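You operate a simulated robot arm through the tools that you are given. There is no shell and no other tool. Be economical: measure what you need, move in short steps, check, and stop when the job is done.

You run a simulated two-armed robot. Do the job below in one go: nothing can be reset, and whatever is moved stays where it is left.

JOB
Pin the red trestle's arm at its green band, then lay the white batten.
Fine: rest the pin in the yellow tray meanwhile; the batten sits in both notches; leave the blue trestle and the plain batten as they are.
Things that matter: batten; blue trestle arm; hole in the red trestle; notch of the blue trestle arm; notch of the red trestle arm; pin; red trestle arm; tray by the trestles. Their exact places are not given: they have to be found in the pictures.

Only the result counts: the job must be done as asked and must still hold three seconds after the hand-in. Knocking over, shifting, dropping, spilling or breaking anything else fails it.

ROBOT AND FRAMES
Two 6-joint arms with fingered hands on one trunk, on a base that drives. Base frame: it is fixed to the floor where the robot stands at the start and does not move with it; the origin is under the middle of the robot, x ahead of it, y to its left, z up. Units: mm, rad, N and s.
The left shoulder is at the start at [21, 171, 1474], the right one opposite. With the tool pointing down near the work surface each hand reaches from about 380 to 660 mm from the robot's upright axis, wherever it stands, measured 20 degrees to its own side. Places, roughly: blue trestle arm [1000, 0, 800]; hole in the red trestle [500, 100, 800]; notch of the blue trestle arm [1000, -100, 900]; notch of the red trestle arm [500, 0, 900]; red trestle arm [500, 200, 800]; tray by the trestles [700, 200, 700]. Payload 4.4 kg a hand.
The TCP of each hand is the grasp point between the finger pads, 33 mm short of the fingertips. In the tool frame z runs along the fingers and y along their closing line. Largest opening 164 mm; the body of the gripper starts 93 mm behind the TCP. The gripper is a hand of 5 fingers: y runs from the thumb to the fingers, the wrist lies at [0, 0, -257] in the tool frame, and closing takes about 1.5 s.
Orientation is that of the tool frame in the base frame, as a unit quaternion [x, y, z, w]. With the fingers straight down and closing along the base's y, the tool's x points along the base's -x, its y along +y and its z along -z.

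CONTROLS
- The arms move only by the tool jog_arm. It takes "left_targets", "right_targets" or both (then of equal length, played together; a hand with none holds still); each is a list of rows, each an object (a shift or turn left out is 0, a gripper value left out holds the last) with "travel": the shift along the tool's x, y, z in units of 400 mm (1.0 is 400 mm), a list of three; "delta_rot": the turn, a rotation vector about the tool's x, y, z in units of 90 degrees (1.0 is 90 degrees), a list of three. In form: [{"travel": [tx, ty, tz], "delta_rot": [rx, ry, rz]}, ...]. A call has 1 to 12 rows; each row is the pose to reach, as a shift and turn from the pose commanded when the call began, along the tool's axes at that moment. "left_hand" and "right_hand" are, for a hand that has rows, the opening, from 0 (shut) to 1 (fully open), set as the call begins (left out, the last holds). A call with a number of a shift or a turn outside -1 to 1 is refused whole. Rows are played at 5 a second. More than 50 mm and 0.15 rad between two rows, or a gripper value outside its range, and nothing of the call is played. A pose out of reach is approached as far as the arm can. The call stops where the force on the tool passes 90 N (or 10 N more than at its start, if that is more) or the arm is blocked; 0.2 s more then pass. The fingers move at their own pace (about 72 mm/s each) and stop on an object; they squeeze with about 26 N. The grip force told is the motor's: it shows also when the fingers shut on nothing. Time passes only in rows, and 0.2 s behind the last, so rows that repeat a pose let the fingers close. The reply holds the time, the measured pose of the TCP, the force on the tool along the base axes, the opening and the grip force, in the units named above and with some noise, with the torque about the TCP (base axes, N m) and any sound that the robot's microphone picked up.
- Cameras (640 x 400 px; columns grow to the right, rows downward): "scene" is now at [87.3, 1.3, 1629.9]; the picture's right is [0.10, -1.00, 0.00], its down [-0.75, -0.07, -0.66] and it looks along [0.66, 0.06, -0.75] (base axes); focal length 288 px, centre (320, 200). "left" rides on the left gripper at [-93, -1, -124] in its tool frame; the picture's right is [0.01, -1.00, 0.00], its down [0.80, 0.01, -0.60] and it looks along [0.60, 0.01, 0.80] (tool axes); focal length 275 px, centre (320, 200). "right" rides on the right gripper at [93, -1, -124] in its tool frame; the picture's right is [0.01, 1.00, 0.00], its down [-0.80, 0.01, -0.60] and it looks along [-0.60, 0.01, 0.80] (tool axes); focal length 275 px, centre (320, 200).
- camera(camera): a new picture of that camera. No time passes.
- move_column(by): slides the trunk up (or, below 0, down) by that many mm; the arms and the scene camera ride with it, the base frame stays. It gives what a move gives, with no picture.
- base_move(legs): drives the robot by 1 to 6 legs, each [ahead, left, turn to the left] in mm, mm and rad, along the robot's own axes; the way and the turn of a leg run together, so that a leg with both is an arc; at most 1500 mm and 3.142 rad a leg. The arms and the cameras ride along, it lands a little off, and it stops where it bumps. It gives what a move gives.
- move_fingers(fingers, thumb_bend, hand): sets how far each is bent, from 0 (flat) to 1 (curled in); at 0.3 the hand is open as for a grip, at 0.7 the pads meet at the TCP. One left out holds its place. A second passes; each finger stops where it meets its share of the squeeze, and holds until it gets a number again. A gripper value or a shape takes the hand back. It gives what a move gives, with no picture; readings hold the bend of each and the force on the fingers (four entries, about 0 where the hand has none), thumb and palm.
- hand_shape(shape, hand): the hand has 5 fingers and takes this shape, open, in about a second: jaw (thumb against the fingers, like two jaws); tri (thumb and two fingers); tip (a fingertip pinch); poke (one finger out to press); point (the index stretched); flat (the hand flat); cup (the hand cupped); fist (a fist). The gripper value then closes the fingers along that shape, each until it touches; the sizes above hold for jaw. It gives what a move gives, with no picture.
- aim_head(pan, tilt): turns the head with the scene camera to pan (to the left, within 1.501 rad either way) and tilt (down, from -0.506 to 1.204), counted from straight ahead of the robot. It gives what a move gives.
- locate(camera, pixels): for up to 12 pixels [column, row] of the newest picture of that camera ("zoom" is the newest enlarged one), the place [x, y, z] in the base frame of the surface seen there, good to about 2 mm, but the place of the scene camera against the robot may be out by one fixed shift of up to 12 mm in any direction. No time passes.
- zoom(camera, box): a new picture of the part [left, top, right, bottom] of that camera's present view, enlarged. No time passes.
- job_done(): hands the job in; it is judged then, once.

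Go step by step. Measure first, check grasps and placings, and put right what went wrong. The budget is 80 turns and 58 pictures, counting those below and the enlarged ones. Unless the task says otherwise, let go and move clear before handing in, and close with one line.

The tools are called as name(argument=value, ...) on one line, values as JSON. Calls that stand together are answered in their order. jog_arm: Moves the arms, as the interface text tells. Its arguments: {"type":"object","properties":{"left_targets":{"type":"array","items":{"type":"object","properties":{"travel":{"type":"array","items":{"type":"number"}},"delta_rot":{"type":"array","items":{"type":"number"}}}}},"left_hand":{"type":"number"},"right_targets":{"type":"array","items":{"type":"object","properties":{"travel":{"type":"array","items":{"type":"number"}},"delta_rot":{"type":"array","items":{"type":"number"}}}}},"right_hand":{"type":"number"}},"required":[]} The other tools are called the same way: move_column (by) slides the trunk up or down; hand_shape (shape, hand) gives the hand a shape; move_fingers (fingers, thumb_bend, hand) moves the fingers one by one; base_move (legs) drives the base; aim_head (pan, tilt) turns the head that bears the scene camera; camera (camera) takes a picture; locate (camera, pixels) gives the place of the surface under pixels of a picture; zoom (camera, box) takes an enlarged picture of a part of a camera's view; job_done () hands the job in.

At the start:

```text
time_s: 0.0
left_ee_pos: [573.9, 357.2, 1098.6]
left_tcp_rot: [0.0, 1.0, -0.001, 0.0]
left_wrist_force: [-0.2, 0.0, 0.5]
left_ft_torque: [-0.05, 0.01, 0.02]
left_gripper_width: 163.8
left_grasp_force: 0.1
left_shape: jaw
left_bend: [0.3, 0.3]
left_finger forces: [0.0, 0.0, 0.0, 0.0, 0.1, 0.0]
right_ee_pos: [659.4, -145.9, 1054.2]
right_tcp_rot: [0.0, 1.0, 0.0, 0.0]
right_wrist_force: [-0.8, 0.2, 0.1]
right_ft_torque: [-0.03, -0.05, -0.04]
right_gripper_width: 164.0
right_grasp_force: 0.0
right_shape: jaw
right_bend: [0.3, 0.3]
right_finger forces: [0.0, 0.0, 0.1, 0.0, 0.0, 0.0]
trunk travel left (down, up): [-726.0, 16.0]
robot x, y, heading: [3.2, -3.1, 0.002]
head pan, tilt: [0.098, 0.85]
```

scene: 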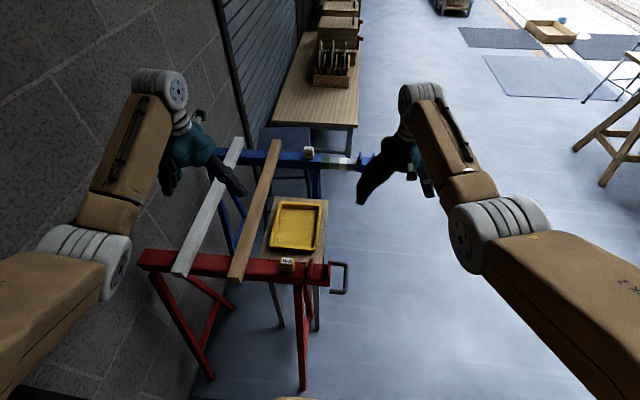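
right: 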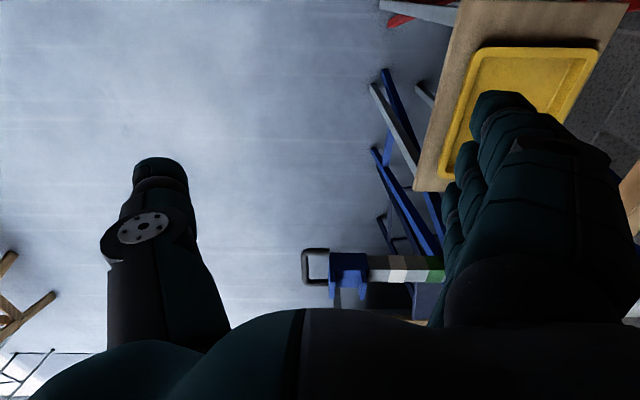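
left: 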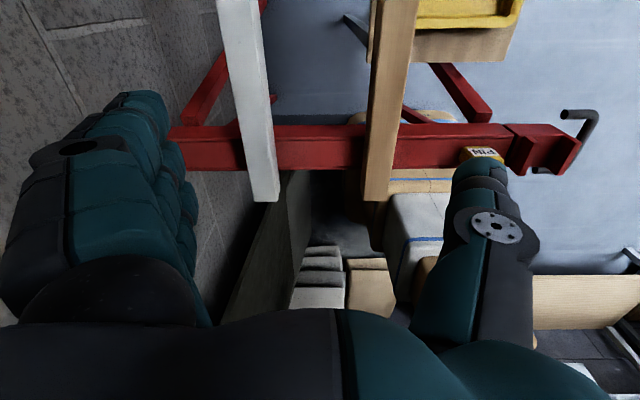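

The scene shows the red trestle near (240,265) with a pin block at (287,263), and the blue one at (310,160) with coloured bands. I'll zoom in on both.

zoom(camera="scene", box=[130, 220, 370, 370])

zoom(camera="scene", box=[210, 120, 402, 240])

```text
2.67 times, centred on (250, 295) of scene
```

zoom: 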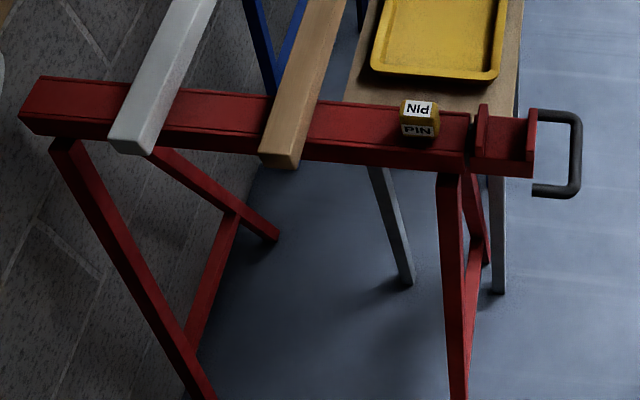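

```text
3.33 times, centred on (306, 180) of scene
```

zoom: 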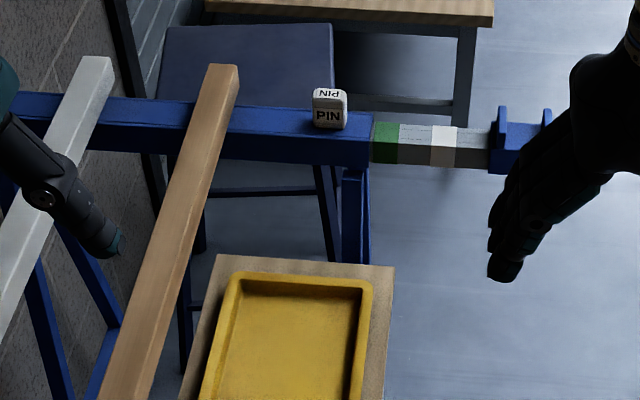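

Blue arm is pinned with its green band at the tube mouth; red arm is fully in. I'll locate the key points (zoom 2 is the blue trestle).

locate(camera="zoom", pixels=[[328, 93], [328, 112], [300, 120], [371, 128], [384, 128], [398, 130], [444, 133], [456, 133], [488, 135], [502, 112], [520, 125], [547, 112]])

locate(camera="scene", pixels=[[287, 260], [288, 268], [270, 262], [306, 266], [311, 263], [320, 267], [330, 267], [340, 264], [346, 264], [345, 282], [184, 268], [238, 146]])

zoom(camera="scene", box=[256, 190, 376, 300])

camera(camera="left")

```text
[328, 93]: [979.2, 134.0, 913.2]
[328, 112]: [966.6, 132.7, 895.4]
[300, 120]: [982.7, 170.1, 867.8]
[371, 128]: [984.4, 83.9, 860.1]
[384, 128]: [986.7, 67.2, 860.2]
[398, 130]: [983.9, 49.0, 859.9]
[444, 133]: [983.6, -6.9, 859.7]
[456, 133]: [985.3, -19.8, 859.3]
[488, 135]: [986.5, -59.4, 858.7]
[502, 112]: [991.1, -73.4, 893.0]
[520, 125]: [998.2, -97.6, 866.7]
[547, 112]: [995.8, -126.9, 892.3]
```

```text
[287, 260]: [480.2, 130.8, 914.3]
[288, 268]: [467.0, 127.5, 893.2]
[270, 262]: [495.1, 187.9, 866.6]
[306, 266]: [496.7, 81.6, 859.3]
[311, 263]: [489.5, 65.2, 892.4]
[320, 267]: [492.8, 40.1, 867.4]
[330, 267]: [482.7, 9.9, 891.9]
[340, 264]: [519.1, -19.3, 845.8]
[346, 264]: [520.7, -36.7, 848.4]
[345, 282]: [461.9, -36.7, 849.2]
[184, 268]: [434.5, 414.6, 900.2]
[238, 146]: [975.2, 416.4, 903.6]
```

```text
3.64 times, centred on (316, 245) of scene
```

zoom: 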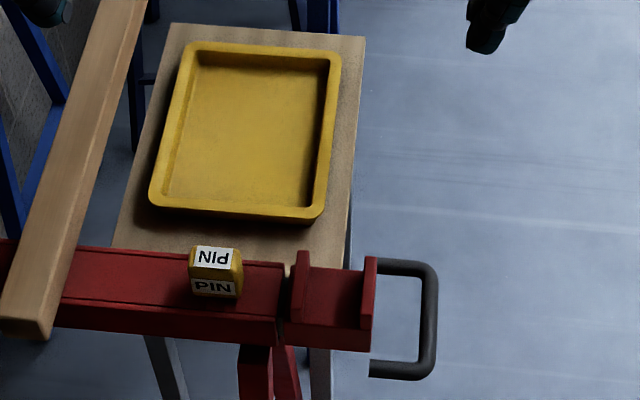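

```text
51 pictures are left
```

left: 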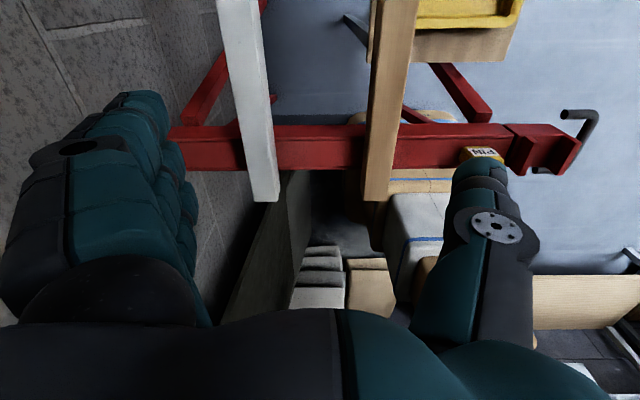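

Notch centre of red is about y=38 now, blue about -100. I'll check the scene-camera offset against the left camera, and locate tray, battens and trestle feet.

locate(camera="left", pixels=[[485, 152], [470, 153], [505, 128], [300, 130], [270, 195], [240, 60], [365, 195], [387, 197], [515, 135], [558, 130], [563, 114], [594, 115]])

locate(camera="scene", pixels=[[295, 225], [272, 248], [312, 250], [280, 205], [319, 207], [265, 250], [235, 275], [209, 375], [302, 388], [233, 309], [174, 272], [278, 324]])

```text
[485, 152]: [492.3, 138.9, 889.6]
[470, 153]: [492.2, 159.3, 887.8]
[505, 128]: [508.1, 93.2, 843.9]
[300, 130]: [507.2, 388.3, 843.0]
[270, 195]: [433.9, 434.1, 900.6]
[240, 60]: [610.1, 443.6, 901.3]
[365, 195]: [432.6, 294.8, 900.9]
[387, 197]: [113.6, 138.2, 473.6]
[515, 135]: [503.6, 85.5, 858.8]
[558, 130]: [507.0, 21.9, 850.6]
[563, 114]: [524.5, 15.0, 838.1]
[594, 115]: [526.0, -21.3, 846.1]
```

```text
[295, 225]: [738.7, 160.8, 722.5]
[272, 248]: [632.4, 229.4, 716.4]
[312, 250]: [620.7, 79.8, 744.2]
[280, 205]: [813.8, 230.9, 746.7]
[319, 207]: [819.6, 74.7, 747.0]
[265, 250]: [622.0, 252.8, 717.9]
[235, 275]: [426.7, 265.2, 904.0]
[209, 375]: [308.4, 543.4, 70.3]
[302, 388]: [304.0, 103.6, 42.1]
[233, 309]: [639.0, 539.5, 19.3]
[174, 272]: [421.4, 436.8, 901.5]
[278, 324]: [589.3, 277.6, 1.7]
```

Pin head is near (488,133,~870–914). I'll move the left hand above it at z≈1000 with a reduced opening, and look again.

jog_arm(left_targets=[{"travel": [0.036, -0.093, 0.041]}, {"travel": [0.072, -0.187, 0.082]}, {"travel": [0.108, -0.28, 0.122]}, {"travel": [0.143, -0.373, 0.163]}, {"travel": [0.179, -0.467, 0.204]}, {"travel": [0.215, -0.56, 0.245]}, {"travel": [0.215, -0.56, 0.245]}], left_hand=0.6)

camera(camera="left")

camera(camera="scene")

```text
time_s: 1.6
left_ee_pos: [488.8, 136.7, 999.7]
left_tcp_rot: [0.0, 1.0, 0.0, 0.0]
left_wrist_force: [-1.0, 1.6, 0.0]
left_ft_torque: [-0.01, 0.04, -0.01]
left_gripper_width: 98.7
left_grasp_force: 0.1
left_shape: jaw
left_bend: [0.71, 0.69]
left_finger forces: [0.0, 0.0, 0.1, 0.0, 0.1, 0.1]
left hand out of reach, approached as far as the arm can: row 1, 2, 3, 4
right_ee_pos: [659.1, -145.4, 1055.0]
right_tcp_rot: [0.0, 1.0, -0.002, 0.0]
right_wrist_force: [0.9, 0.7, 0.5]
right_ft_torque: [-0.09, 0.0, 0.01]
right_gripper_width: 163.6
right_grasp_force: 0.1
right_shape: jaw
right_bend: [0.3, 0.3]
right_finger forces: [0.0, 0.1, 0.1, 0.1, 0.1, 0.0]
trunk travel left (down, up): [-726.0, 16.0]
robot x, y, heading: [4.4, 2.3, 0.001]
head pan, tilt: [0.098, 0.85]
```

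```text
50 pictures are left
```

left: 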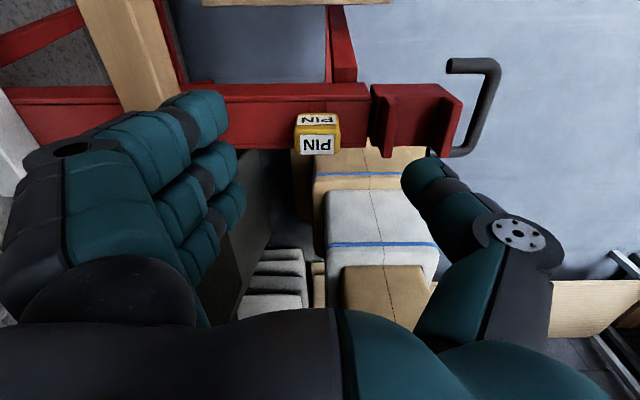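

```text
49 pictures are left
```

scene: 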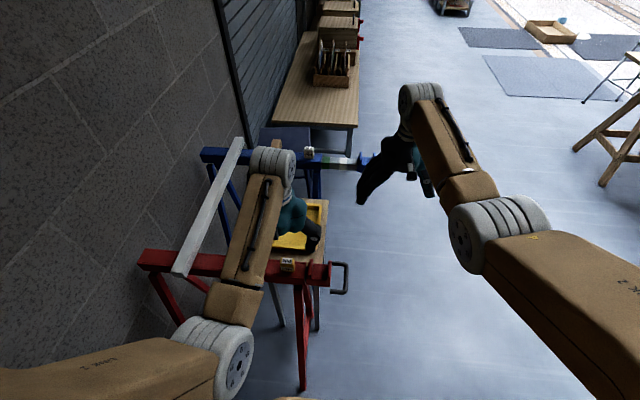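

Pin head sits at (317,122)/(317,145) in the left view, nearly centred. I'll locate its faces.

locate(camera="left", pixels=[[318, 117], [300, 119], [337, 119], [318, 130], [317, 145], [302, 148], [335, 148], [280, 92], [360, 92], [155, 100], [378, 110], [447, 95]])

zoom(camera="left", box=[240, 40, 500, 200])

locate(camera="scene", pixels=[[287, 260], [288, 268], [184, 268], [340, 264], [345, 282]])

```text
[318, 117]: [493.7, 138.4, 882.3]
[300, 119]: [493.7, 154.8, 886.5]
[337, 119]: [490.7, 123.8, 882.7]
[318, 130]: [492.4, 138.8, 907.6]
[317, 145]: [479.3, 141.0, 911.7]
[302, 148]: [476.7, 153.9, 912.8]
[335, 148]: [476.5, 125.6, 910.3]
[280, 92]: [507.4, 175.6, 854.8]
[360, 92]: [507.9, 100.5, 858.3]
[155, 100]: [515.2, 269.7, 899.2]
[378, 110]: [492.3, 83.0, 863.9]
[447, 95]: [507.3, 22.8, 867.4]
```

```text
2.46 times, centred on (370, 120) of left
```

zoom: 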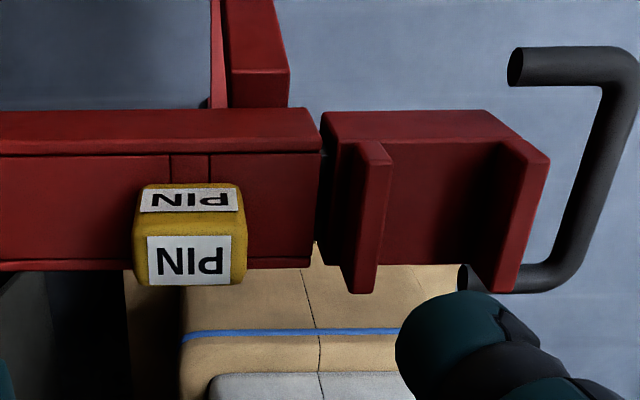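

```text
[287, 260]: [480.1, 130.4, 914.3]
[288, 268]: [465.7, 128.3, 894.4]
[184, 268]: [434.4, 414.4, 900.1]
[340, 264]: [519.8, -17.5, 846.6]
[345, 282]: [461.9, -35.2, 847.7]
```

Head spans y 121–159, x 466–493, top z≈911. I'll narrow to 66 mm and go down in two stages.

jog_arm(left_targets=[{"travel": [0.022, 0.006, 0.03]}, {"travel": [0.022, 0.006, 0.03]}, {"travel": [0.022, 0.006, 0.09]}, {"travel": [0.022, 0.006, 0.14]}], left_hand=0.42)

camera(camera="left")

```text
time_s: 2.6
left_ee_pos: [483.2, 143.5, 946.8]
left_tcp_rot: [-0.001, 1.0, 0.005, 0.003]
left_wrist_force: [0.7, -0.9, 0.5]
left_ft_torque: [0.02, 0.0, 0.05]
left_gripper_width: 69.9
left_grasp_force: 0.0
left_shape: jaw
left_bend: [0.73, 0.74]
left_finger forces: [0.0, 0.1, 0.1, 0.1, 0.0, 0.0]
right_ee_pos: [659.6, -145.9, 1054.1]
right_tcp_rot: [0.0, 1.0, 0.0, -0.001]
right_wrist_force: [-0.2, 0.4, -0.2]
right_ft_torque: [0.0, 0.0, 0.01]
right_gripper_width: 164.0
right_grasp_force: 0.1
right_shape: jaw
right_bend: [0.3, 0.3]
right_finger forces: [0.0, 0.0, 0.0, 0.0, 0.1, 0.0]
trunk travel left (down, up): [-726.0, 16.0]
robot x, y, heading: [-0.7, -0.6, 0.002]
head pan, tilt: [0.098, 0.85]
```

```text
47 pictures are left
```

left: 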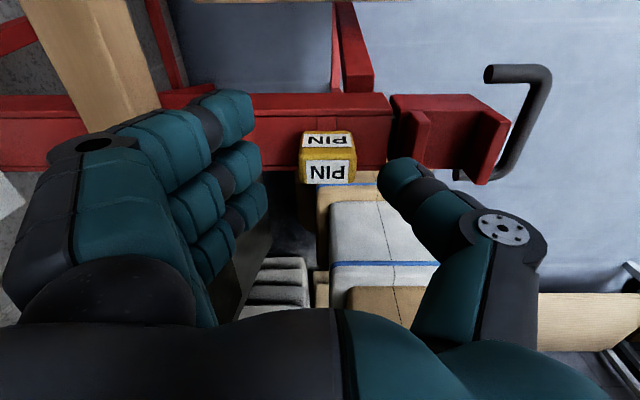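

Hand at y 143.5, pin centre column 327; I shift 4 mm to −y and descend to z≈904.

jog_arm(left_targets=[{"travel": [0.008, -0.011, 0.0]}, {"travel": [0.008, -0.011, 0.05]}, {"travel": [0.008, -0.011, 0.107]}, {"travel": [0.008, -0.011, 0.107]}])

camera(camera="left")

```text
time_s: 3.6
left_ee_pos: [479.8, 145.5, 901.9]
left_tcp_rot: [-0.002, 1.0, 0.009, 0.004]
left_wrist_force: [0.3, 0.3, 1.8]
left_ft_torque: [-0.03, 0.01, 0.02]
left_gripper_width: 68.8
left_grasp_force: 0.0
left_shape: jaw
left_bend: [0.73, 0.75]
left_finger forces: [0.0, 0.0, 0.0, 0.0, 1.6, 0.1]
right_ee_pos: [659.2, -145.7, 1055.1]
right_tcp_rot: [-0.001, 1.0, 0.0, 0.001]
right_wrist_force: [-0.1, -0.5, -0.5]
right_ft_torque: [0.0, -0.01, -0.02]
right_gripper_width: 164.1
right_grasp_force: 0.0
right_shape: jaw
right_bend: [0.3, 0.3]
right_finger forces: [0.1, 0.1, 0.0, 0.1, 0.0, 0.0]
trunk travel left (down, up): [-726.0, 16.0]
robot x, y, heading: [3.3, 4.3, -0.003]
head pan, tilt: [0.098, 0.85]
```

```text
46 pictures are left
```

left: 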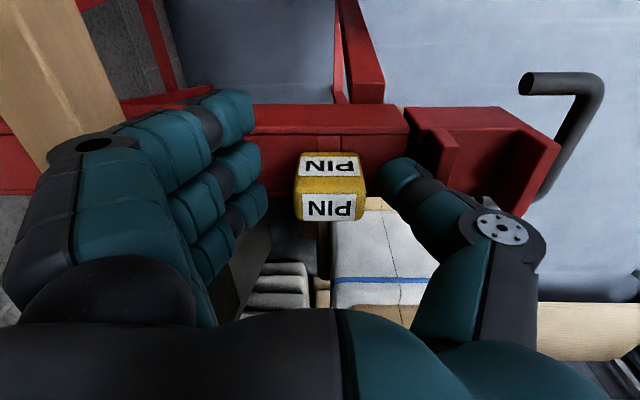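

Pin is between fingers (265) and thumb (380), roughly centred. I close on it, with a small −y correction.

jog_arm(left_targets=[{"travel": [0.0, -0.008, -0.004]}, {"travel": [0.0, -0.008, -0.004]}, {"travel": [0.0, -0.008, -0.004]}, {"travel": [0.0, -0.008, -0.004]}, {"travel": [0.0, -0.008, -0.004]}], left_hand=0.0)

camera(camera="left")

```text
time_s: 4.8
left_ee_pos: [478.1, 149.6, 903.5]
left_tcp_rot: [-0.004, 1.0, 0.014, 0.003]
left_wrist_force: [4.3, 19.7, 13.5]
left_ft_torque: [0.62, -0.18, 0.22]
left_gripper_width: 29.2
left_grasp_force: 25.9
left_shape: jaw
left_bend: [0.68, 0.76]
left_finger forces: [0.1, 28.8, 10.7, 0.0, 21.4, 0.0]
right_ee_pos: [660.0, -143.7, 1055.1]
right_tcp_rot: [0.0, 1.0, -0.001, 0.001]
right_wrist_force: [-0.8, -0.7, 0.6]
right_ft_torque: [0.04, 0.0, 0.0]
right_gripper_width: 163.7
right_grasp_force: 0.2
right_shape: jaw
right_bend: [0.3, 0.3]
right_finger forces: [0.0, 0.0, 0.1, 0.0, 0.0, 0.0]
trunk travel left (down, up): [-726.0, 16.0]
robot x, y, heading: [-1.4, 2.9, -0.001]
head pan, tilt: [0.098, 0.85]
```

```text
45 pictures are left
```

left: 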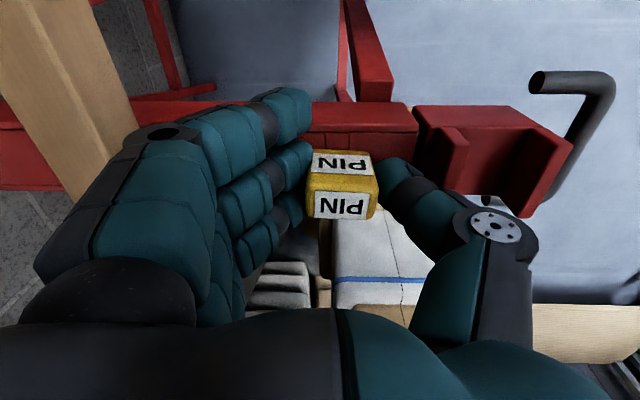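

Grip is firm (26 N, width 29). Lifting slowly with a small roll correction.

jog_arm(left_targets=[{"travel": [0.0, -0.01, -0.02], "delta_rot": [0.015, 0, 0]}, {"travel": [0.0, -0.01, -0.05], "delta_rot": [0.015, 0, 0]}, {"travel": [0.0, -0.01, -0.09], "delta_rot": [0.015, 0, 0]}, {"travel": [0.0, -0.01, -0.14], "delta_rot": [0.015, 0, 0]}, {"travel": [0.0, -0.01, -0.2], "delta_rot": [0.015, 0, 0]}, {"travel": [0.0, -0.01, -0.27], "delta_rot": [0.015, 0, 0]}, {"travel": [0.0, -0.01, -0.33], "delta_rot": [0.015, 0, 0]}])

camera(camera="left")

camera(camera="scene")

```text
time_s: 6.4
left_ee_pos: [482.6, 136.6, 1014.8]
left_tcp_rot: [-0.005, 1.0, 0.001, 0.001]
left_wrist_force: [-0.1, 1.0, -1.8]
left_ft_torque: [0.04, -0.03, 0.02]
left_gripper_width: 29.6
left_grasp_force: 26.1
left_shape: jaw
left_bend: [0.68, 0.75]
left_finger forces: [0.0, 21.6, 9.0, 0.1, 28.5, 0.0]
left hand out of reach, approached as far as the arm can: row 7
right_ee_pos: [660.9, -146.2, 1054.8]
right_tcp_rot: [0.0, 1.0, -0.001, 0.0]
right_wrist_force: [0.4, -0.8, -0.3]
right_ft_torque: [-0.03, 0.0, 0.02]
right_gripper_width: 163.7
right_grasp_force: 0.0
right_shape: jaw
right_bend: [0.3, 0.3]
right_finger forces: [0.0, 0.1, 0.1, 0.0, 0.0, 0.0]
trunk travel left (down, up): [-726.0, 16.0]
robot x, y, heading: [1.2, 1.0, 0.001]
head pan, tilt: [0.098, 0.85]
```

```text
44 pictures are left
```

left: 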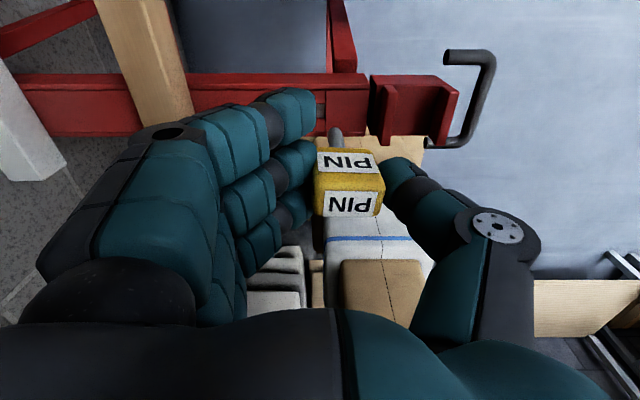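

```text
43 pictures are left
```

scene: 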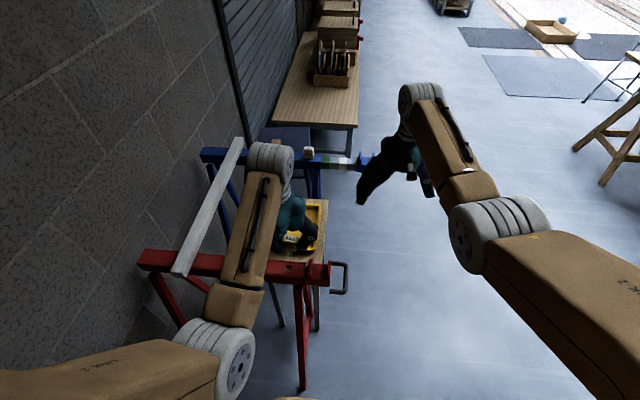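

Pin is out and held; its shank hangs at (337,135). Now I carry it forward over the tray (~(725,165,720)) while tilting the hand 45° so it can be laid nearly flat.

jog_arm(left_targets=[{"travel": [-0.08, 0.01, 0.0], "delta_rot": [0, -0.07, 0]}, {"travel": [-0.16, 0.02, 0.01], "delta_rot": [0, -0.14, 0]}, {"travel": [-0.24, 0.03, 0.03], "delta_rot": [0, -0.21, 0]}, {"travel": [-0.32, 0.04, 0.05], "delta_rot": [0, -0.28, 0]}, {"travel": [-0.4, 0.055, 0.08], "delta_rot": [0, -0.35, 0]}, {"travel": [-0.46, 0.065, 0.11], "delta_rot": [0, -0.42, 0]}, {"travel": [-0.52, 0.07, 0.14], "delta_rot": [0, -0.5, 0]}, {"travel": [-0.52, 0.07, 0.14], "delta_rot": [0, -0.5, 0]}])

camera(camera="left")

camera(camera="scene")

```text
time_s: 8.2
left_ee_pos: [688.8, 145.3, 958.8]
left_tcp_rot: [-0.005, 0.924, -0.01, 0.383]
left_wrist_force: [0.4, 0.4, -0.6]
left_ft_torque: [0.01, 0.0, 0.0]
left_gripper_width: 29.7
left_grasp_force: 26.0
left_shape: jaw
left_bend: [0.68, 0.75]
left_finger forces: [0.1, 21.8, 8.8, 0.1, 28.3, 0.0]
right_ee_pos: [660.2, -145.6, 1054.9]
right_tcp_rot: [0.0, 1.0, 0.0, 0.0]
right_wrist_force: [-0.1, -1.5, 0.0]
right_ft_torque: [0.0, -0.02, 0.0]
right_gripper_width: 163.9
right_grasp_force: 0.0
right_shape: jaw
right_bend: [0.3, 0.3]
right_finger forces: [0.0, 0.1, 0.1, 0.1, 0.0, 0.0]
trunk travel left (down, up): [-726.0, 16.0]
robot x, y, heading: [1.3, -1.9, -0.001]
head pan, tilt: [0.098, 0.85]
```

```text
42 pictures are left
```

left: 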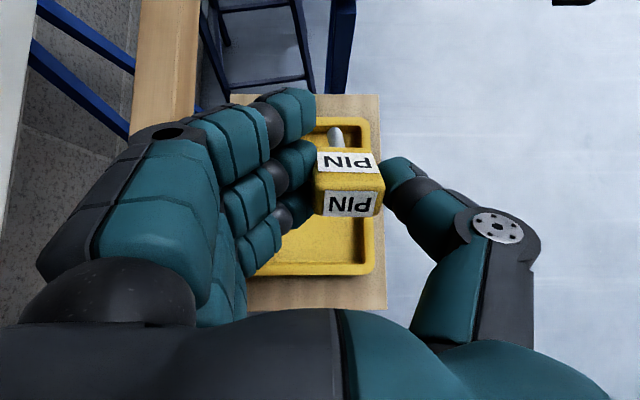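

```text
41 pictures are left
```

scene: 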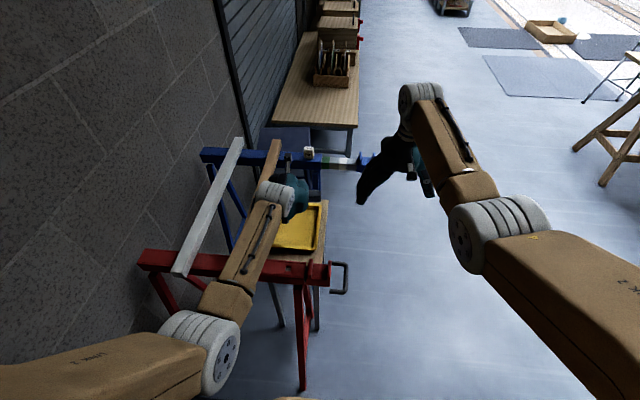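

Pin is over the tray with shank pointing forward-down. Lower ~120 mm first.

jog_arm(left_targets=[{"travel": [0.05, -0.005, 0.05]}, {"travel": [0.1, -0.005, 0.1]}, {"travel": [0.15, -0.005, 0.15]}, {"travel": [0.19, -0.005, 0.19]}, {"travel": [0.215, -0.005, 0.215]}, {"travel": [0.215, -0.005, 0.215]}])

camera(camera="left")

zoom(camera="scene", box=[210, 160, 370, 270])

```text
time_s: 9.6
left_ee_pos: [689.6, 142.2, 837.5]
left_tcp_rot: [-0.005, 0.924, -0.011, 0.383]
left_wrist_force: [1.1, 0.5, -1.3]
left_ft_torque: [0.01, 0.04, 0.0]
left_gripper_width: 29.7
left_grasp_force: 25.7
left_shape: jaw
left_bend: [0.68, 0.75]
left_finger forces: [0.0, 21.9, 8.7, 0.0, 28.2, 0.0]
right_ee_pos: [660.3, -145.6, 1054.3]
right_tcp_rot: [0.0, 1.0, 0.0, 0.001]
right_wrist_force: [-0.5, -0.2, -0.5]
right_ft_torque: [-0.02, -0.01, -0.01]
right_gripper_width: 163.9
right_grasp_force: 0.1
right_shape: jaw
right_bend: [0.3, 0.3]
right_finger forces: [0.1, 0.0, 0.0, 0.0, 0.0, 0.0]
trunk travel left (down, up): [-726.0, 16.0]
robot x, y, heading: [-2.8, 1.1, 0.004]
head pan, tilt: [0.098, 0.85]
```

```text
40 pictures are left
```

left: 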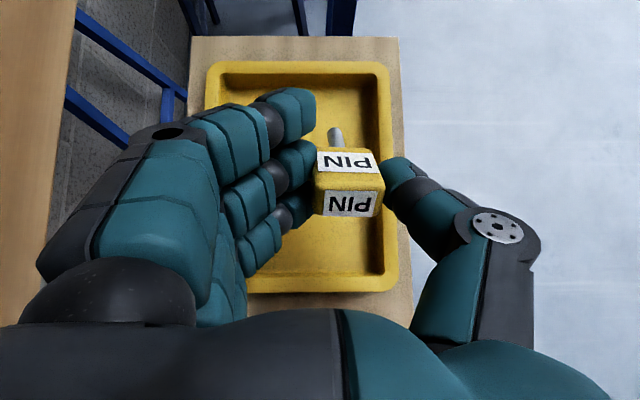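

```text
3.64 times, centred on (290, 215) of scene
```

zoom: 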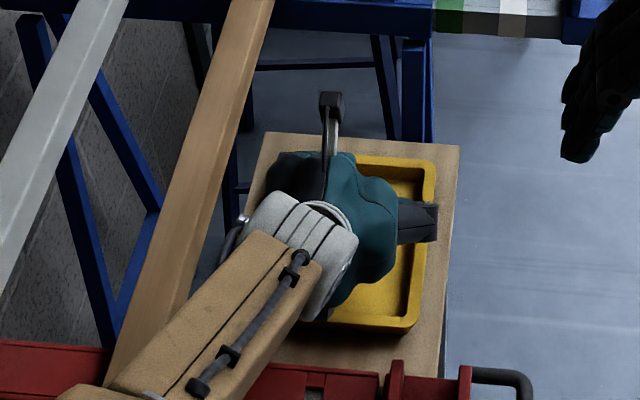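

Clear so far; I'll measure the shank tip and the tray floor beneath.

locate(camera="left", pixels=[[335, 130], [337, 143], [350, 245], [350, 110], [345, 155], [370, 62], [280, 70], [300, 285], [30, 200]])

```text
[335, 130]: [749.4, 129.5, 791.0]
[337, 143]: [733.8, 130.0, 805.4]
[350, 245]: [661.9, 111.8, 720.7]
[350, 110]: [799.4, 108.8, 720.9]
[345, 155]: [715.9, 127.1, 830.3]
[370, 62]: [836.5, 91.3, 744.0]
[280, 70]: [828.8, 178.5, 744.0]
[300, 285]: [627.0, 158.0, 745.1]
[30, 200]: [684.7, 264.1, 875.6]
```

Tip is at about (752,130,788), floor 720. Lower 56 mm more, gently.

jog_arm(left_targets=[{"travel": [0.04, 0, 0.04]}, {"travel": [0.07, 0, 0.07]}, {"travel": [0.09, 0, 0.09]}, {"travel": [0.1, 0, 0.1]}, {"travel": [0.1, 0, 0.1]}])

camera(camera="left")

```text
time_s: 10.8
left_ee_pos: [679.6, 138.9, 805.6]
left_tcp_rot: [-0.006, 0.924, -0.009, 0.383]
left_wrist_force: [0.4, -0.3, -1.5]
left_ft_torque: [0.0, 0.03, 0.02]
left_gripper_width: 29.5
left_grasp_force: 25.6
left_shape: jaw
left_bend: [0.68, 0.75]
left_finger forces: [0.0, 21.8, 8.5, 0.0, 28.1, 0.0]
left hand out of reach, approached as far as the arm can: row 2, 3, 4, 5
right_ee_pos: [659.6, -145.5, 1054.3]
right_tcp_rot: [0.0, 1.0, 0.0, 0.0]
right_wrist_force: [0.1, -0.2, -0.4]
right_ft_torque: [0.0, 0.02, -0.01]
right_gripper_width: 164.1
right_grasp_force: 0.1
right_shape: jaw
right_bend: [0.3, 0.3]
right_finger forces: [0.0, 0.0, 0.1, 0.1, 0.0, 0.0]
trunk travel left (down, up): [-726.0, 16.0]
robot x, y, heading: [-1.9, 1.1, -0.001]
head pan, tilt: [0.098, 0.85]
```

```text
38 pictures are left
```

left: 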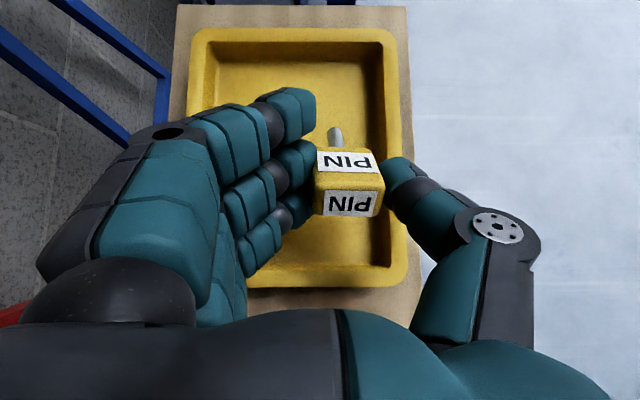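

Arm hit reach limit at z 805; tip about 35 mm above floor. I lower the trunk 30 mm.

move_column(by=-30)

camera(camera="left")

```text
time_s: 11.6
left_ee_pos: [683.8, 138.3, 781.8]
left_tcp_rot: [-0.003, 0.922, -0.012, 0.387]
left_wrist_force: [2.9, 2.3, 20.0]
left_ft_torque: [0.39, 0.06, -0.03]
left_gripper_width: 31.1
left_grasp_force: 25.8
left_shape: jaw
left_bend: [0.69, 0.75]
left_finger forces: [0.1, 22.9, 8.8, 20.9, 29.6, 0.1]
right_ee_pos: [658.8, -145.8, 1026.3]
right_tcp_rot: [0.0, 1.0, 0.001, 0.001]
right_wrist_force: [0.2, -0.6, -0.1]
right_ft_torque: [0.0, 0.01, -0.02]
right_gripper_width: 164.0
right_grasp_force: 0.1
right_shape: jaw
right_bend: [0.3, 0.3]
right_finger forces: [0.0, 0.1, 0.1, 0.1, 0.1, 0.0]
trunk travel left (down, up): [-696.0, 46.0]
robot x, y, heading: [1.2, -1.7, -0.003]
head pan, tilt: [0.098, 0.85]
```

```text
37 pictures are left
```

left: 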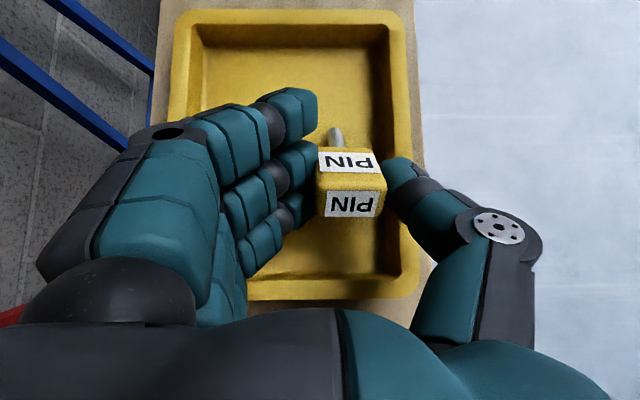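

Little finger touched the floor (20 N). I raise 5 mm, then open moderately so the pin settles.

move_column(by=6)

jog_arm(left_targets=[{"travel": [0, 0, 0]}, {"travel": [0, 0, 0]}, {"travel": [0, 0, 0]}, {"travel": [0, 0, 0]}, {"travel": [0, 0, 0]}], left_hand=0.45)

camera(camera="left")

```text
time_s: 12.1
left_ee_pos: [677.6, 137.8, 780.8]
left_tcp_rot: [-0.005, 0.925, -0.011, 0.381]
left_wrist_force: [-0.1, -0.7, 8.3]
left_ft_torque: [0.09, 0.1, -0.02]
left_gripper_width: 31.0
left_grasp_force: 25.5
left_shape: jaw
left_bend: [0.69, 0.75]
left_finger forces: [0.0, 23.1, 8.7, 9.3, 30.0, 0.0]
right_ee_pos: [659.6, -146.1, 1031.2]
right_tcp_rot: [0.0, 1.0, 0.001, -0.001]
right_wrist_force: [-0.8, 0.6, -0.2]
right_ft_torque: [0.03, -0.01, -0.02]
right_gripper_width: 164.2
right_grasp_force: 0.1
right_shape: jaw
right_bend: [0.3, 0.3]
right_finger forces: [0.1, 0.0, 0.0, 0.0, 0.0, 0.1]
trunk travel left (down, up): [-702.0, 40.0]
robot x, y, heading: [-1.0, -1.6, 0.002]
head pan, tilt: [0.098, 0.85]
```

```text
time_s: 13.3
left_ee_pos: [680.3, 139.8, 781.7]
left_tcp_rot: [-0.005, 0.924, -0.011, 0.382]
left_wrist_force: [-0.4, 0.1, -0.6]
left_ft_torque: [0.01, -0.01, -0.02]
left_gripper_width: 72.6
left_grasp_force: 0.1
left_shape: jaw
left_bend: [0.73, 0.74]
left_finger forces: [0.1, 0.1, 0.1, 0.1, 0.0, 0.0]
right_ee_pos: [658.9, -147.5, 1030.5]
right_tcp_rot: [0.0, 1.0, 0.001, -0.001]
right_wrist_force: [0.1, 0.6, 0.2]
right_ft_torque: [0.0, 0.0, 0.03]
right_gripper_width: 163.6
right_grasp_force: 0.0
right_shape: jaw
right_bend: [0.3, 0.3]
right_finger forces: [0.0, 0.0, 0.0, 0.0, 0.0, 0.0]
trunk travel left (down, up): [-702.0, 40.0]
robot x, y, heading: [4.9, 1.1, -0.002]
head pan, tilt: [0.098, 0.85]
```

```text
36 pictures are left
```

left: 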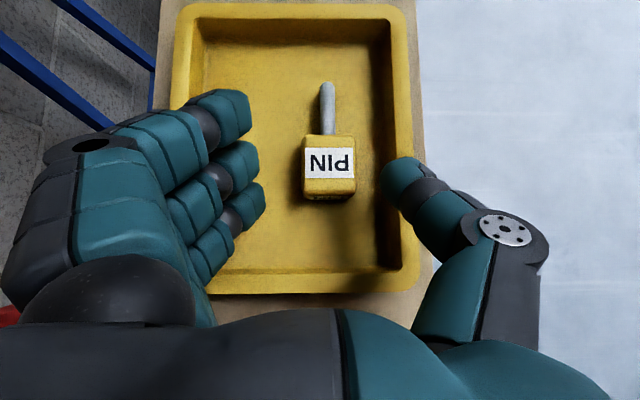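

Pin lies flat in the tray at (328,170), shank pointing +x. I raise the left hand, then look with the scene camera.

jog_arm(left_targets=[{"travel": [-0.05, 0, -0.05]}, {"travel": [-0.12, 0, -0.12]}, {"travel": [-0.19, 0, -0.19]}, {"travel": [-0.26, 0.0, -0.26]}, {"travel": [-0.33, 0.0, -0.33]}, {"travel": [-0.38, 0.05, -0.38]}])

hand_shape(hand="right", shape="poke")

camera(camera="right")

camera(camera="scene")

camera(camera="left")

```text
time_s: 14.7
left_ee_pos: [679.9, 164.9, 994.8]
left_tcp_rot: [-0.005, 0.924, -0.011, 0.381]
left_wrist_force: [0.6, 1.0, -0.6]
left_ft_torque: [-0.05, -0.04, -0.03]
left_gripper_width: 72.8
left_grasp_force: 0.0
left_shape: jaw
left_bend: [0.73, 0.74]
left_finger forces: [0.1, 0.0, 0.0, 0.1, 0.0, 0.1]
right_ee_pos: [659.2, -145.3, 1031.5]
right_tcp_rot: [0.0, 1.0, 0.0, 0.0]
right_wrist_force: [-0.2, 0.4, -0.9]
right_ft_torque: [-0.01, -0.01, -0.02]
right_gripper_width: 163.8
right_grasp_force: 0.2
right_shape: jaw
right_bend: [0.3, 0.3]
right_finger forces: [0.0, 0.1, 0.1, 0.0, 0.0, 0.0]
trunk travel left (down, up): [-702.0, 40.0]
robot x, y, heading: [-2.8, -0.9, -0.004]
head pan, tilt: [0.098, 0.85]
```

```text
time_s: 15.6
left_ee_pos: [679.6, 164.3, 995.2]
left_tcp_rot: [-0.005, 0.924, -0.01, 0.382]
left_wrist_force: [0.0, -0.9, 0.2]
left_ft_torque: [0.03, -0.03, -0.02]
left_gripper_width: 73.0
left_grasp_force: 0.0
left_shape: jaw
left_bend: [0.73, 0.74]
left_finger forces: [0.1, 0.0, 0.0, 0.0, 0.0, 0.1]
right_ee_pos: [659.8, -146.3, 1030.2]
right_tcp_rot: [0.0, 1.0, 0.0, 0.0]
right_wrist_force: [0.9, 0.4, -0.2]
right_ft_torque: [-0.03, -0.01, -0.02]
right_gripper_width: 0.0
right_grasp_force: 0.1
right_shape: poke
right_bend: [1.0, 0.62]
right_finger forces: [0.0, 0.0, 0.0, 0.1, 0.1, 0.1]
trunk travel left (down, up): [-702.0, 40.0]
robot x, y, heading: [-2.5, 0.5, 0.0]
head pan, tilt: [0.098, 0.85]
```

```text
35 pictures are left
```

right: 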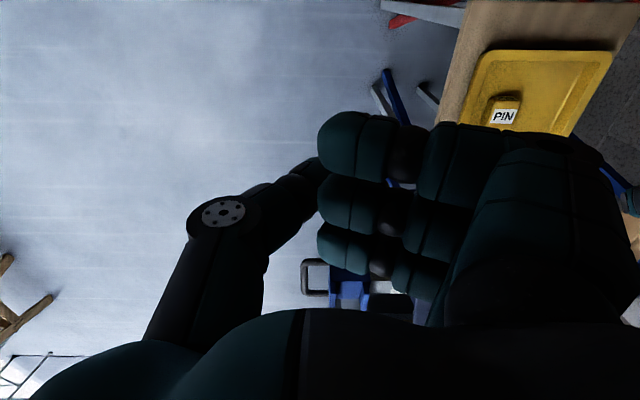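

```text
34 pictures are left
```

scene: 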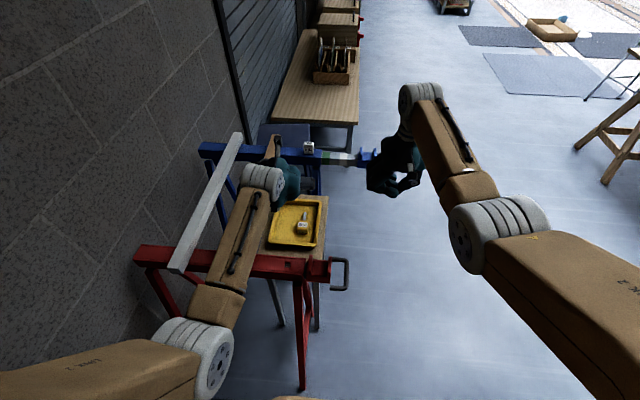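

```text
33 pictures are left
```

left: 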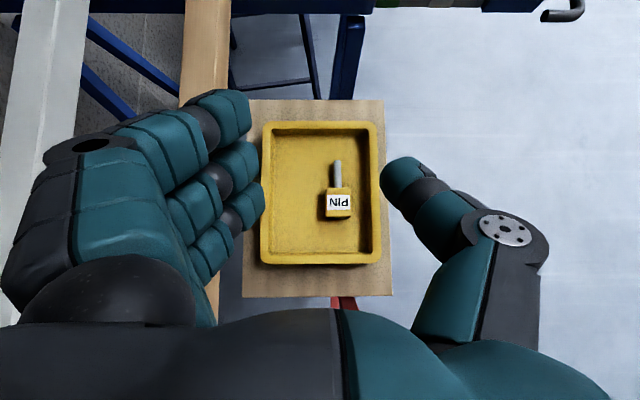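

Poke shape done; I need to see where the extended index points. Zoom on the right hand from the scene camera.

zoom(camera="scene", box=[340, 120, 468, 200])

locate(camera="right", pixels=[[345, 140], [340, 195], [335, 240], [300, 180], [450, 150], [400, 140], [320, 172], [410, 270], [500, 180]])

```text
5.00 times, centred on (404, 160) of scene
```

zoom: 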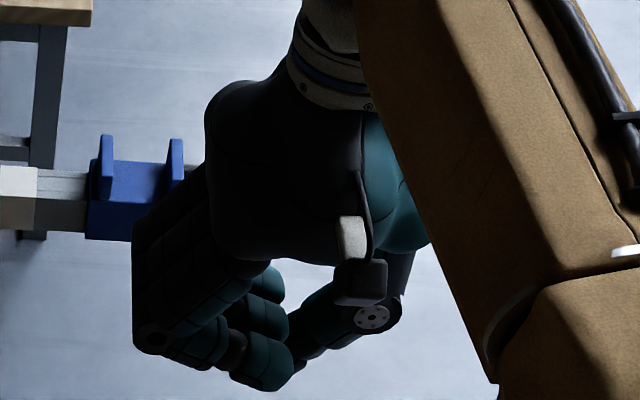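

```text
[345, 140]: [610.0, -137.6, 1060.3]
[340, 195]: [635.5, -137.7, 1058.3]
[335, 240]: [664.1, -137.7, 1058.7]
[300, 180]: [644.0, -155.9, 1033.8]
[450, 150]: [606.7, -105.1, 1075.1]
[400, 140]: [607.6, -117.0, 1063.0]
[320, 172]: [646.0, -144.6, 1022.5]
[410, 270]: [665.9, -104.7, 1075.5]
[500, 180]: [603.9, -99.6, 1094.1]
```

Curled fingers sit at x≈607–664, so the index is at the far side (x≈692). I'll yaw the right hand 90° (index to +y side, visible) and bring it toward the handle, staying high.

jog_arm(right_targets=[{"travel": [0.03, 0, 0], "delta_rot": [0, 0, -0.09]}, {"travel": [0.06, 0, 0], "delta_rot": [0, 0, -0.18]}, {"travel": [0.09, 0, 0], "delta_rot": [0, 0, -0.27]}, {"travel": [0.12, 0, 0], "delta_rot": [0, 0, -0.36]}, {"travel": [0.15, 0, 0], "delta_rot": [0, 0, -0.45]}, {"travel": [0.18, 0, 0], "delta_rot": [0, 0, -0.54]}, {"travel": [0.21, 0, 0], "delta_rot": [0, 0, -0.63]}, {"travel": [0.24, 0, 0], "delta_rot": [0, 0, -0.72]}, {"travel": [0.28, 0, 0], "delta_rot": [0, 0, -0.81]}, {"travel": [0.31, 0, 0], "delta_rot": [0, 0, -0.9]}, {"travel": [0.34, 0, 0], "delta_rot": [0, 0, -0.99]}, {"travel": [0.34, 0, 0], "delta_rot": [0, 0, -1.0]}])

camera(camera="scene")

camera(camera="right")

```text
time_s: 18.2
left_ee_pos: [679.6, 163.7, 995.8]
left_tcp_rot: [-0.005, 0.924, -0.011, 0.383]
left_wrist_force: [0.4, 0.6, -0.7]
left_ft_torque: [-0.05, 0.0, 0.01]
left_gripper_width: 73.0
left_grasp_force: 0.0
left_shape: jaw
left_bend: [0.73, 0.74]
left_finger forces: [0.0, 0.0, 0.1, 0.0, 0.0, 0.0]
right_ee_pos: [533.5, -142.0, 1014.7]
right_tcp_rot: [0.708, -0.706, 0.001, 0.0]
right_wrist_force: [0.1, -0.1, -1.5]
right_ft_torque: [-0.01, 0.03, -0.01]
right_gripper_width: 0.1
right_grasp_force: 0.0
right_shape: poke
right_bend: [1.0, 0.62]
right_finger forces: [0.1, 0.1, 0.0, 0.1, 0.0, 0.0]
right hand out of reach, approached as far as the arm can: row 9, 10, 11, 12
trunk travel left (down, up): [-702.0, 40.0]
robot x, y, heading: [-0.5, 1.1, -0.0]
head pan, tilt: [0.098, 0.85]
```

```text
31 pictures are left
```

scene: 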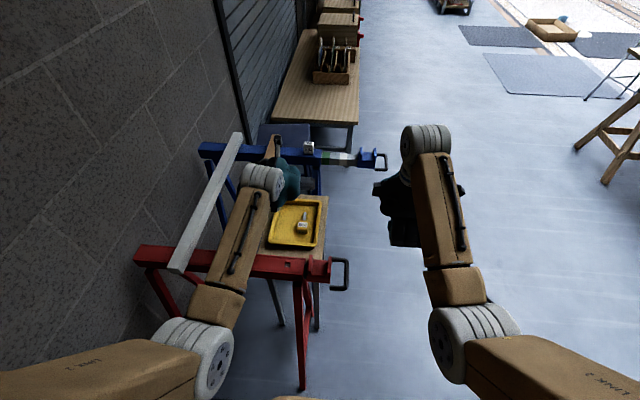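

```text
30 pictures are left
```

right: 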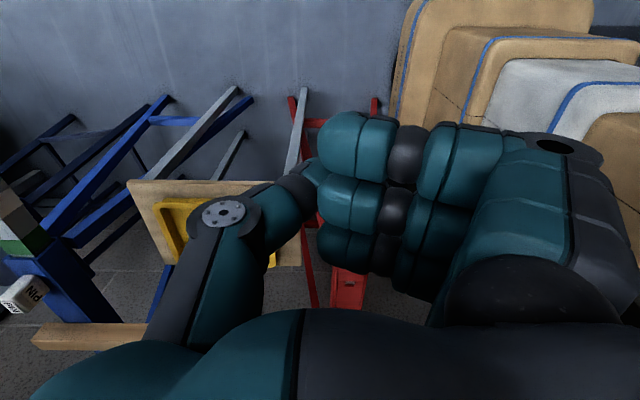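

I zoom on the right hand to see the index.

zoom(camera="scene", box=[310, 170, 470, 290])

```text
3.33 times, centred on (390, 230) of scene
```

zoom: 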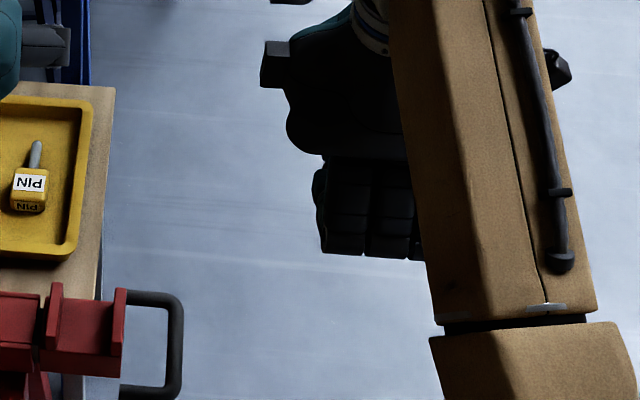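

No extended index is usable. Instead I'll go back to jaw and turn another 90° so the single thumb can go inside the handle loop and the fingers outside.

hand_shape(hand="right", shape="jaw")

jog_arm(right_targets=[{"travel": [0, 0, 0.03], "delta_rot": [0, 0, -0.09]}, {"travel": [0, 0.01, 0.06], "delta_rot": [0, 0, -0.18]}, {"travel": [0, 0.02, 0.09], "delta_rot": [0, 0, -0.27]}, {"travel": [0, 0.03, 0.1], "delta_rot": [0, 0, -0.36]}, {"travel": [0, 0.04, 0.1], "delta_rot": [0, 0, -0.45]}, {"travel": [0, 0.05, 0.1], "delta_rot": [0, 0, -0.54]}, {"travel": [0, 0.06, 0.1], "delta_rot": [0, 0, -0.63]}, {"travel": [0, 0.07, 0.1], "delta_rot": [0, 0, -0.72]}, {"travel": [0, 0.08, 0.1], "delta_rot": [0, 0, -0.81]}, {"travel": [0, 0.08, 0.1], "delta_rot": [0, 0, -0.9]}, {"travel": [0, 0.08, 0.1], "delta_rot": [0, 0, -0.99]}, {"travel": [0, 0.08, 0.1], "delta_rot": [0, 0, -1.0]}])

camera(camera="right")

```text
time_s: 19.1
left_ee_pos: [678.9, 163.6, 994.4]
left_tcp_rot: [-0.005, 0.924, -0.01, 0.382]
left_wrist_force: [0.1, 0.6, -0.2]
left_ft_torque: [-0.02, 0.01, 0.02]
left_gripper_width: 73.0
left_grasp_force: 0.0
left_shape: jaw
left_bend: [0.73, 0.74]
left_finger forces: [0.1, 0.0, 0.0, 0.0, 0.0, 0.0]
right_ee_pos: [532.7, -142.8, 1014.8]
right_tcp_rot: [-0.707, 0.707, -0.001, 0.001]
right_wrist_force: [-0.1, 0.3, 0.0]
right_ft_torque: [0.02, -0.01, -0.05]
right_gripper_width: 163.7
right_grasp_force: 0.2
right_shape: jaw
right_bend: [0.3, 0.3]
right_finger forces: [0.0, 0.1, 0.1, 0.1, 0.0, 0.1]
trunk travel left (down, up): [-702.0, 40.0]
robot x, y, heading: [2.0, 2.5, -0.001]
head pan, tilt: [0.098, 0.85]
```

```text
time_s: 21.7
left_ee_pos: [680.0, 164.8, 995.5]
left_tcp_rot: [-0.006, 0.924, -0.01, 0.383]
left_wrist_force: [0.0, 0.8, 0.4]
left_ft_torque: [0.0, -0.02, 0.01]
left_gripper_width: 72.9
left_grasp_force: 0.1
left_shape: jaw
left_bend: [0.73, 0.74]
left_finger forces: [0.1, 0.1, 0.0, 0.0, 0.0, 0.1]
right_ee_pos: [532.4, -142.5, 1011.0]
right_tcp_rot: [0.724, -0.69, 0.0, 0.0]
right_wrist_force: [0.0, -0.5, 0.0]
right_ft_torque: [0.01, 0.0, 0.01]
right_gripper_width: 163.5
right_grasp_force: 0.1
right_shape: jaw
right_bend: [0.3, 0.3]
right_finger forces: [0.0, 0.1, 0.1, 0.1, 0.1, 0.1]
right hand out of reach, approached as far as the arm can: row 1, 2, 3, 4, 5, 6, 7, 8, 9, 10, 11, 12
trunk travel left (down, up): [-702.0, 40.0]
robot x, y, heading: [-0.9, 0.7, -0.003]
head pan, tilt: [0.098, 0.85]
```

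```text
28 pictures are left
```

right: 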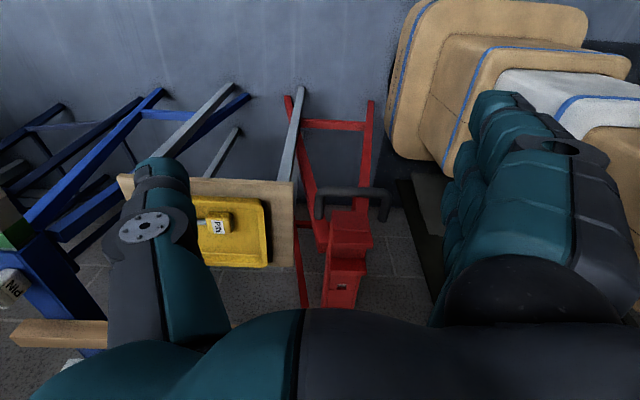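

Wrist limit at about +90° yaw. New idea: at this yaw, put the thumb inside the loop and the fingers outside its near side bar, then drag −y. I locate the handle (bar at (352,192)) in the right view.

locate(camera="right", pixels=[[352, 192], [318, 210], [385, 212], [330, 190], [375, 190], [350, 225], [330, 212], [371, 240], [342, 287], [350, 300], [352, 205]])

zoom(camera="right", box=[280, 160, 440, 320])

```text
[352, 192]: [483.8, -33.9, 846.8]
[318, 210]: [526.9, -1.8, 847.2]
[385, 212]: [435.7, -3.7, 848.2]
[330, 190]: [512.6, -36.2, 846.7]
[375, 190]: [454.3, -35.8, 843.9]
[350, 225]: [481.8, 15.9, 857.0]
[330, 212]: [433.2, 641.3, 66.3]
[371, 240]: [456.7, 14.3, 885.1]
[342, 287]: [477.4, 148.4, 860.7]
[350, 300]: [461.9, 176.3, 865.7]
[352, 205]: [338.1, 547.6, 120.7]
```

```text
2.50 times, centred on (360, 240) of right
```

zoom: 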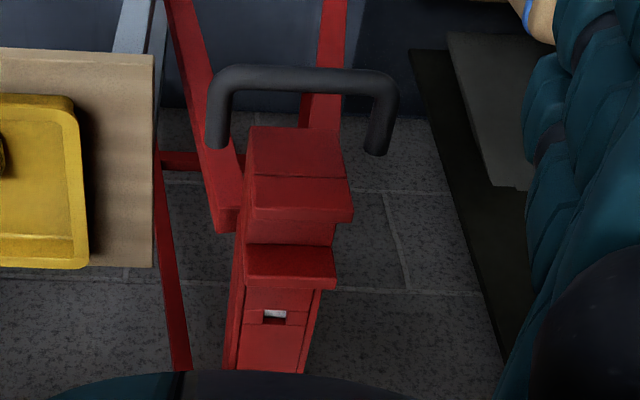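

Handle loop: outer bar (483,−35,845), legs at x≈436 and 527, so it's ~78 mm wide inside. First I unwind the commanded yaw by 90° (and drop 60 mm) to learn the commanded pose.

jog_arm(right_targets=[{"travel": [0, 0, 0.02], "delta_rot": [0, 0, 0.09]}, {"travel": [0, 0, 0.04], "delta_rot": [0, 0, 0.18]}, {"travel": [0, 0, 0.06], "delta_rot": [0, 0, 0.27]}, {"travel": [0, 0, 0.08], "delta_rot": [0, 0, 0.36]}, {"travel": [0, 0, 0.1], "delta_rot": [0, 0, 0.45]}, {"travel": [0, 0, 0.12], "delta_rot": [0, 0, 0.54]}, {"travel": [0, 0, 0.14], "delta_rot": [0, 0, 0.63]}, {"travel": [0, 0, 0.15], "delta_rot": [0, 0, 0.72]}, {"travel": [0, 0, 0.15], "delta_rot": [0, 0, 0.81]}, {"travel": [0, 0, 0.15], "delta_rot": [0, 0, 0.9]}, {"travel": [0, 0, 0.15], "delta_rot": [0, 0, 0.98]}, {"travel": [0, 0, 0.15], "delta_rot": [0, 0, 1.0]}], right_hand=0.5)

```text
time_s: 24.3
left_ee_pos: [679.3, 162.8, 996.0]
left_tcp_rot: [-0.005, 0.924, -0.011, 0.383]
left_wrist_force: [0.2, 1.0, -0.3]
left_ft_torque: [0.01, 0.0, 0.01]
left_gripper_width: 72.8
left_grasp_force: 0.1
left_shape: jaw
left_bend: [0.73, 0.74]
left_finger forces: [0.1, 0.1, 0.1, 0.0, 0.1, 0.0]
right_ee_pos: [533.4, -143.6, 950.9]
right_tcp_rot: [-0.023, 1.0, 0.0, 0.0]
right_wrist_force: [-0.3, -0.6, 0.0]
right_ft_torque: [0.01, -0.02, 0.01]
right_gripper_width: 82.9
right_grasp_force: 0.0
right_shape: jaw
right_bend: [0.72, 0.72]
right_finger forces: [0.1, 0.0, 0.1, 0.1, 0.0, 0.0]
trunk travel left (down, up): [-702.0, 40.0]
robot x, y, heading: [-3.0, -0.5, -0.004]
head pan, tilt: [0.098, 0.85]
```

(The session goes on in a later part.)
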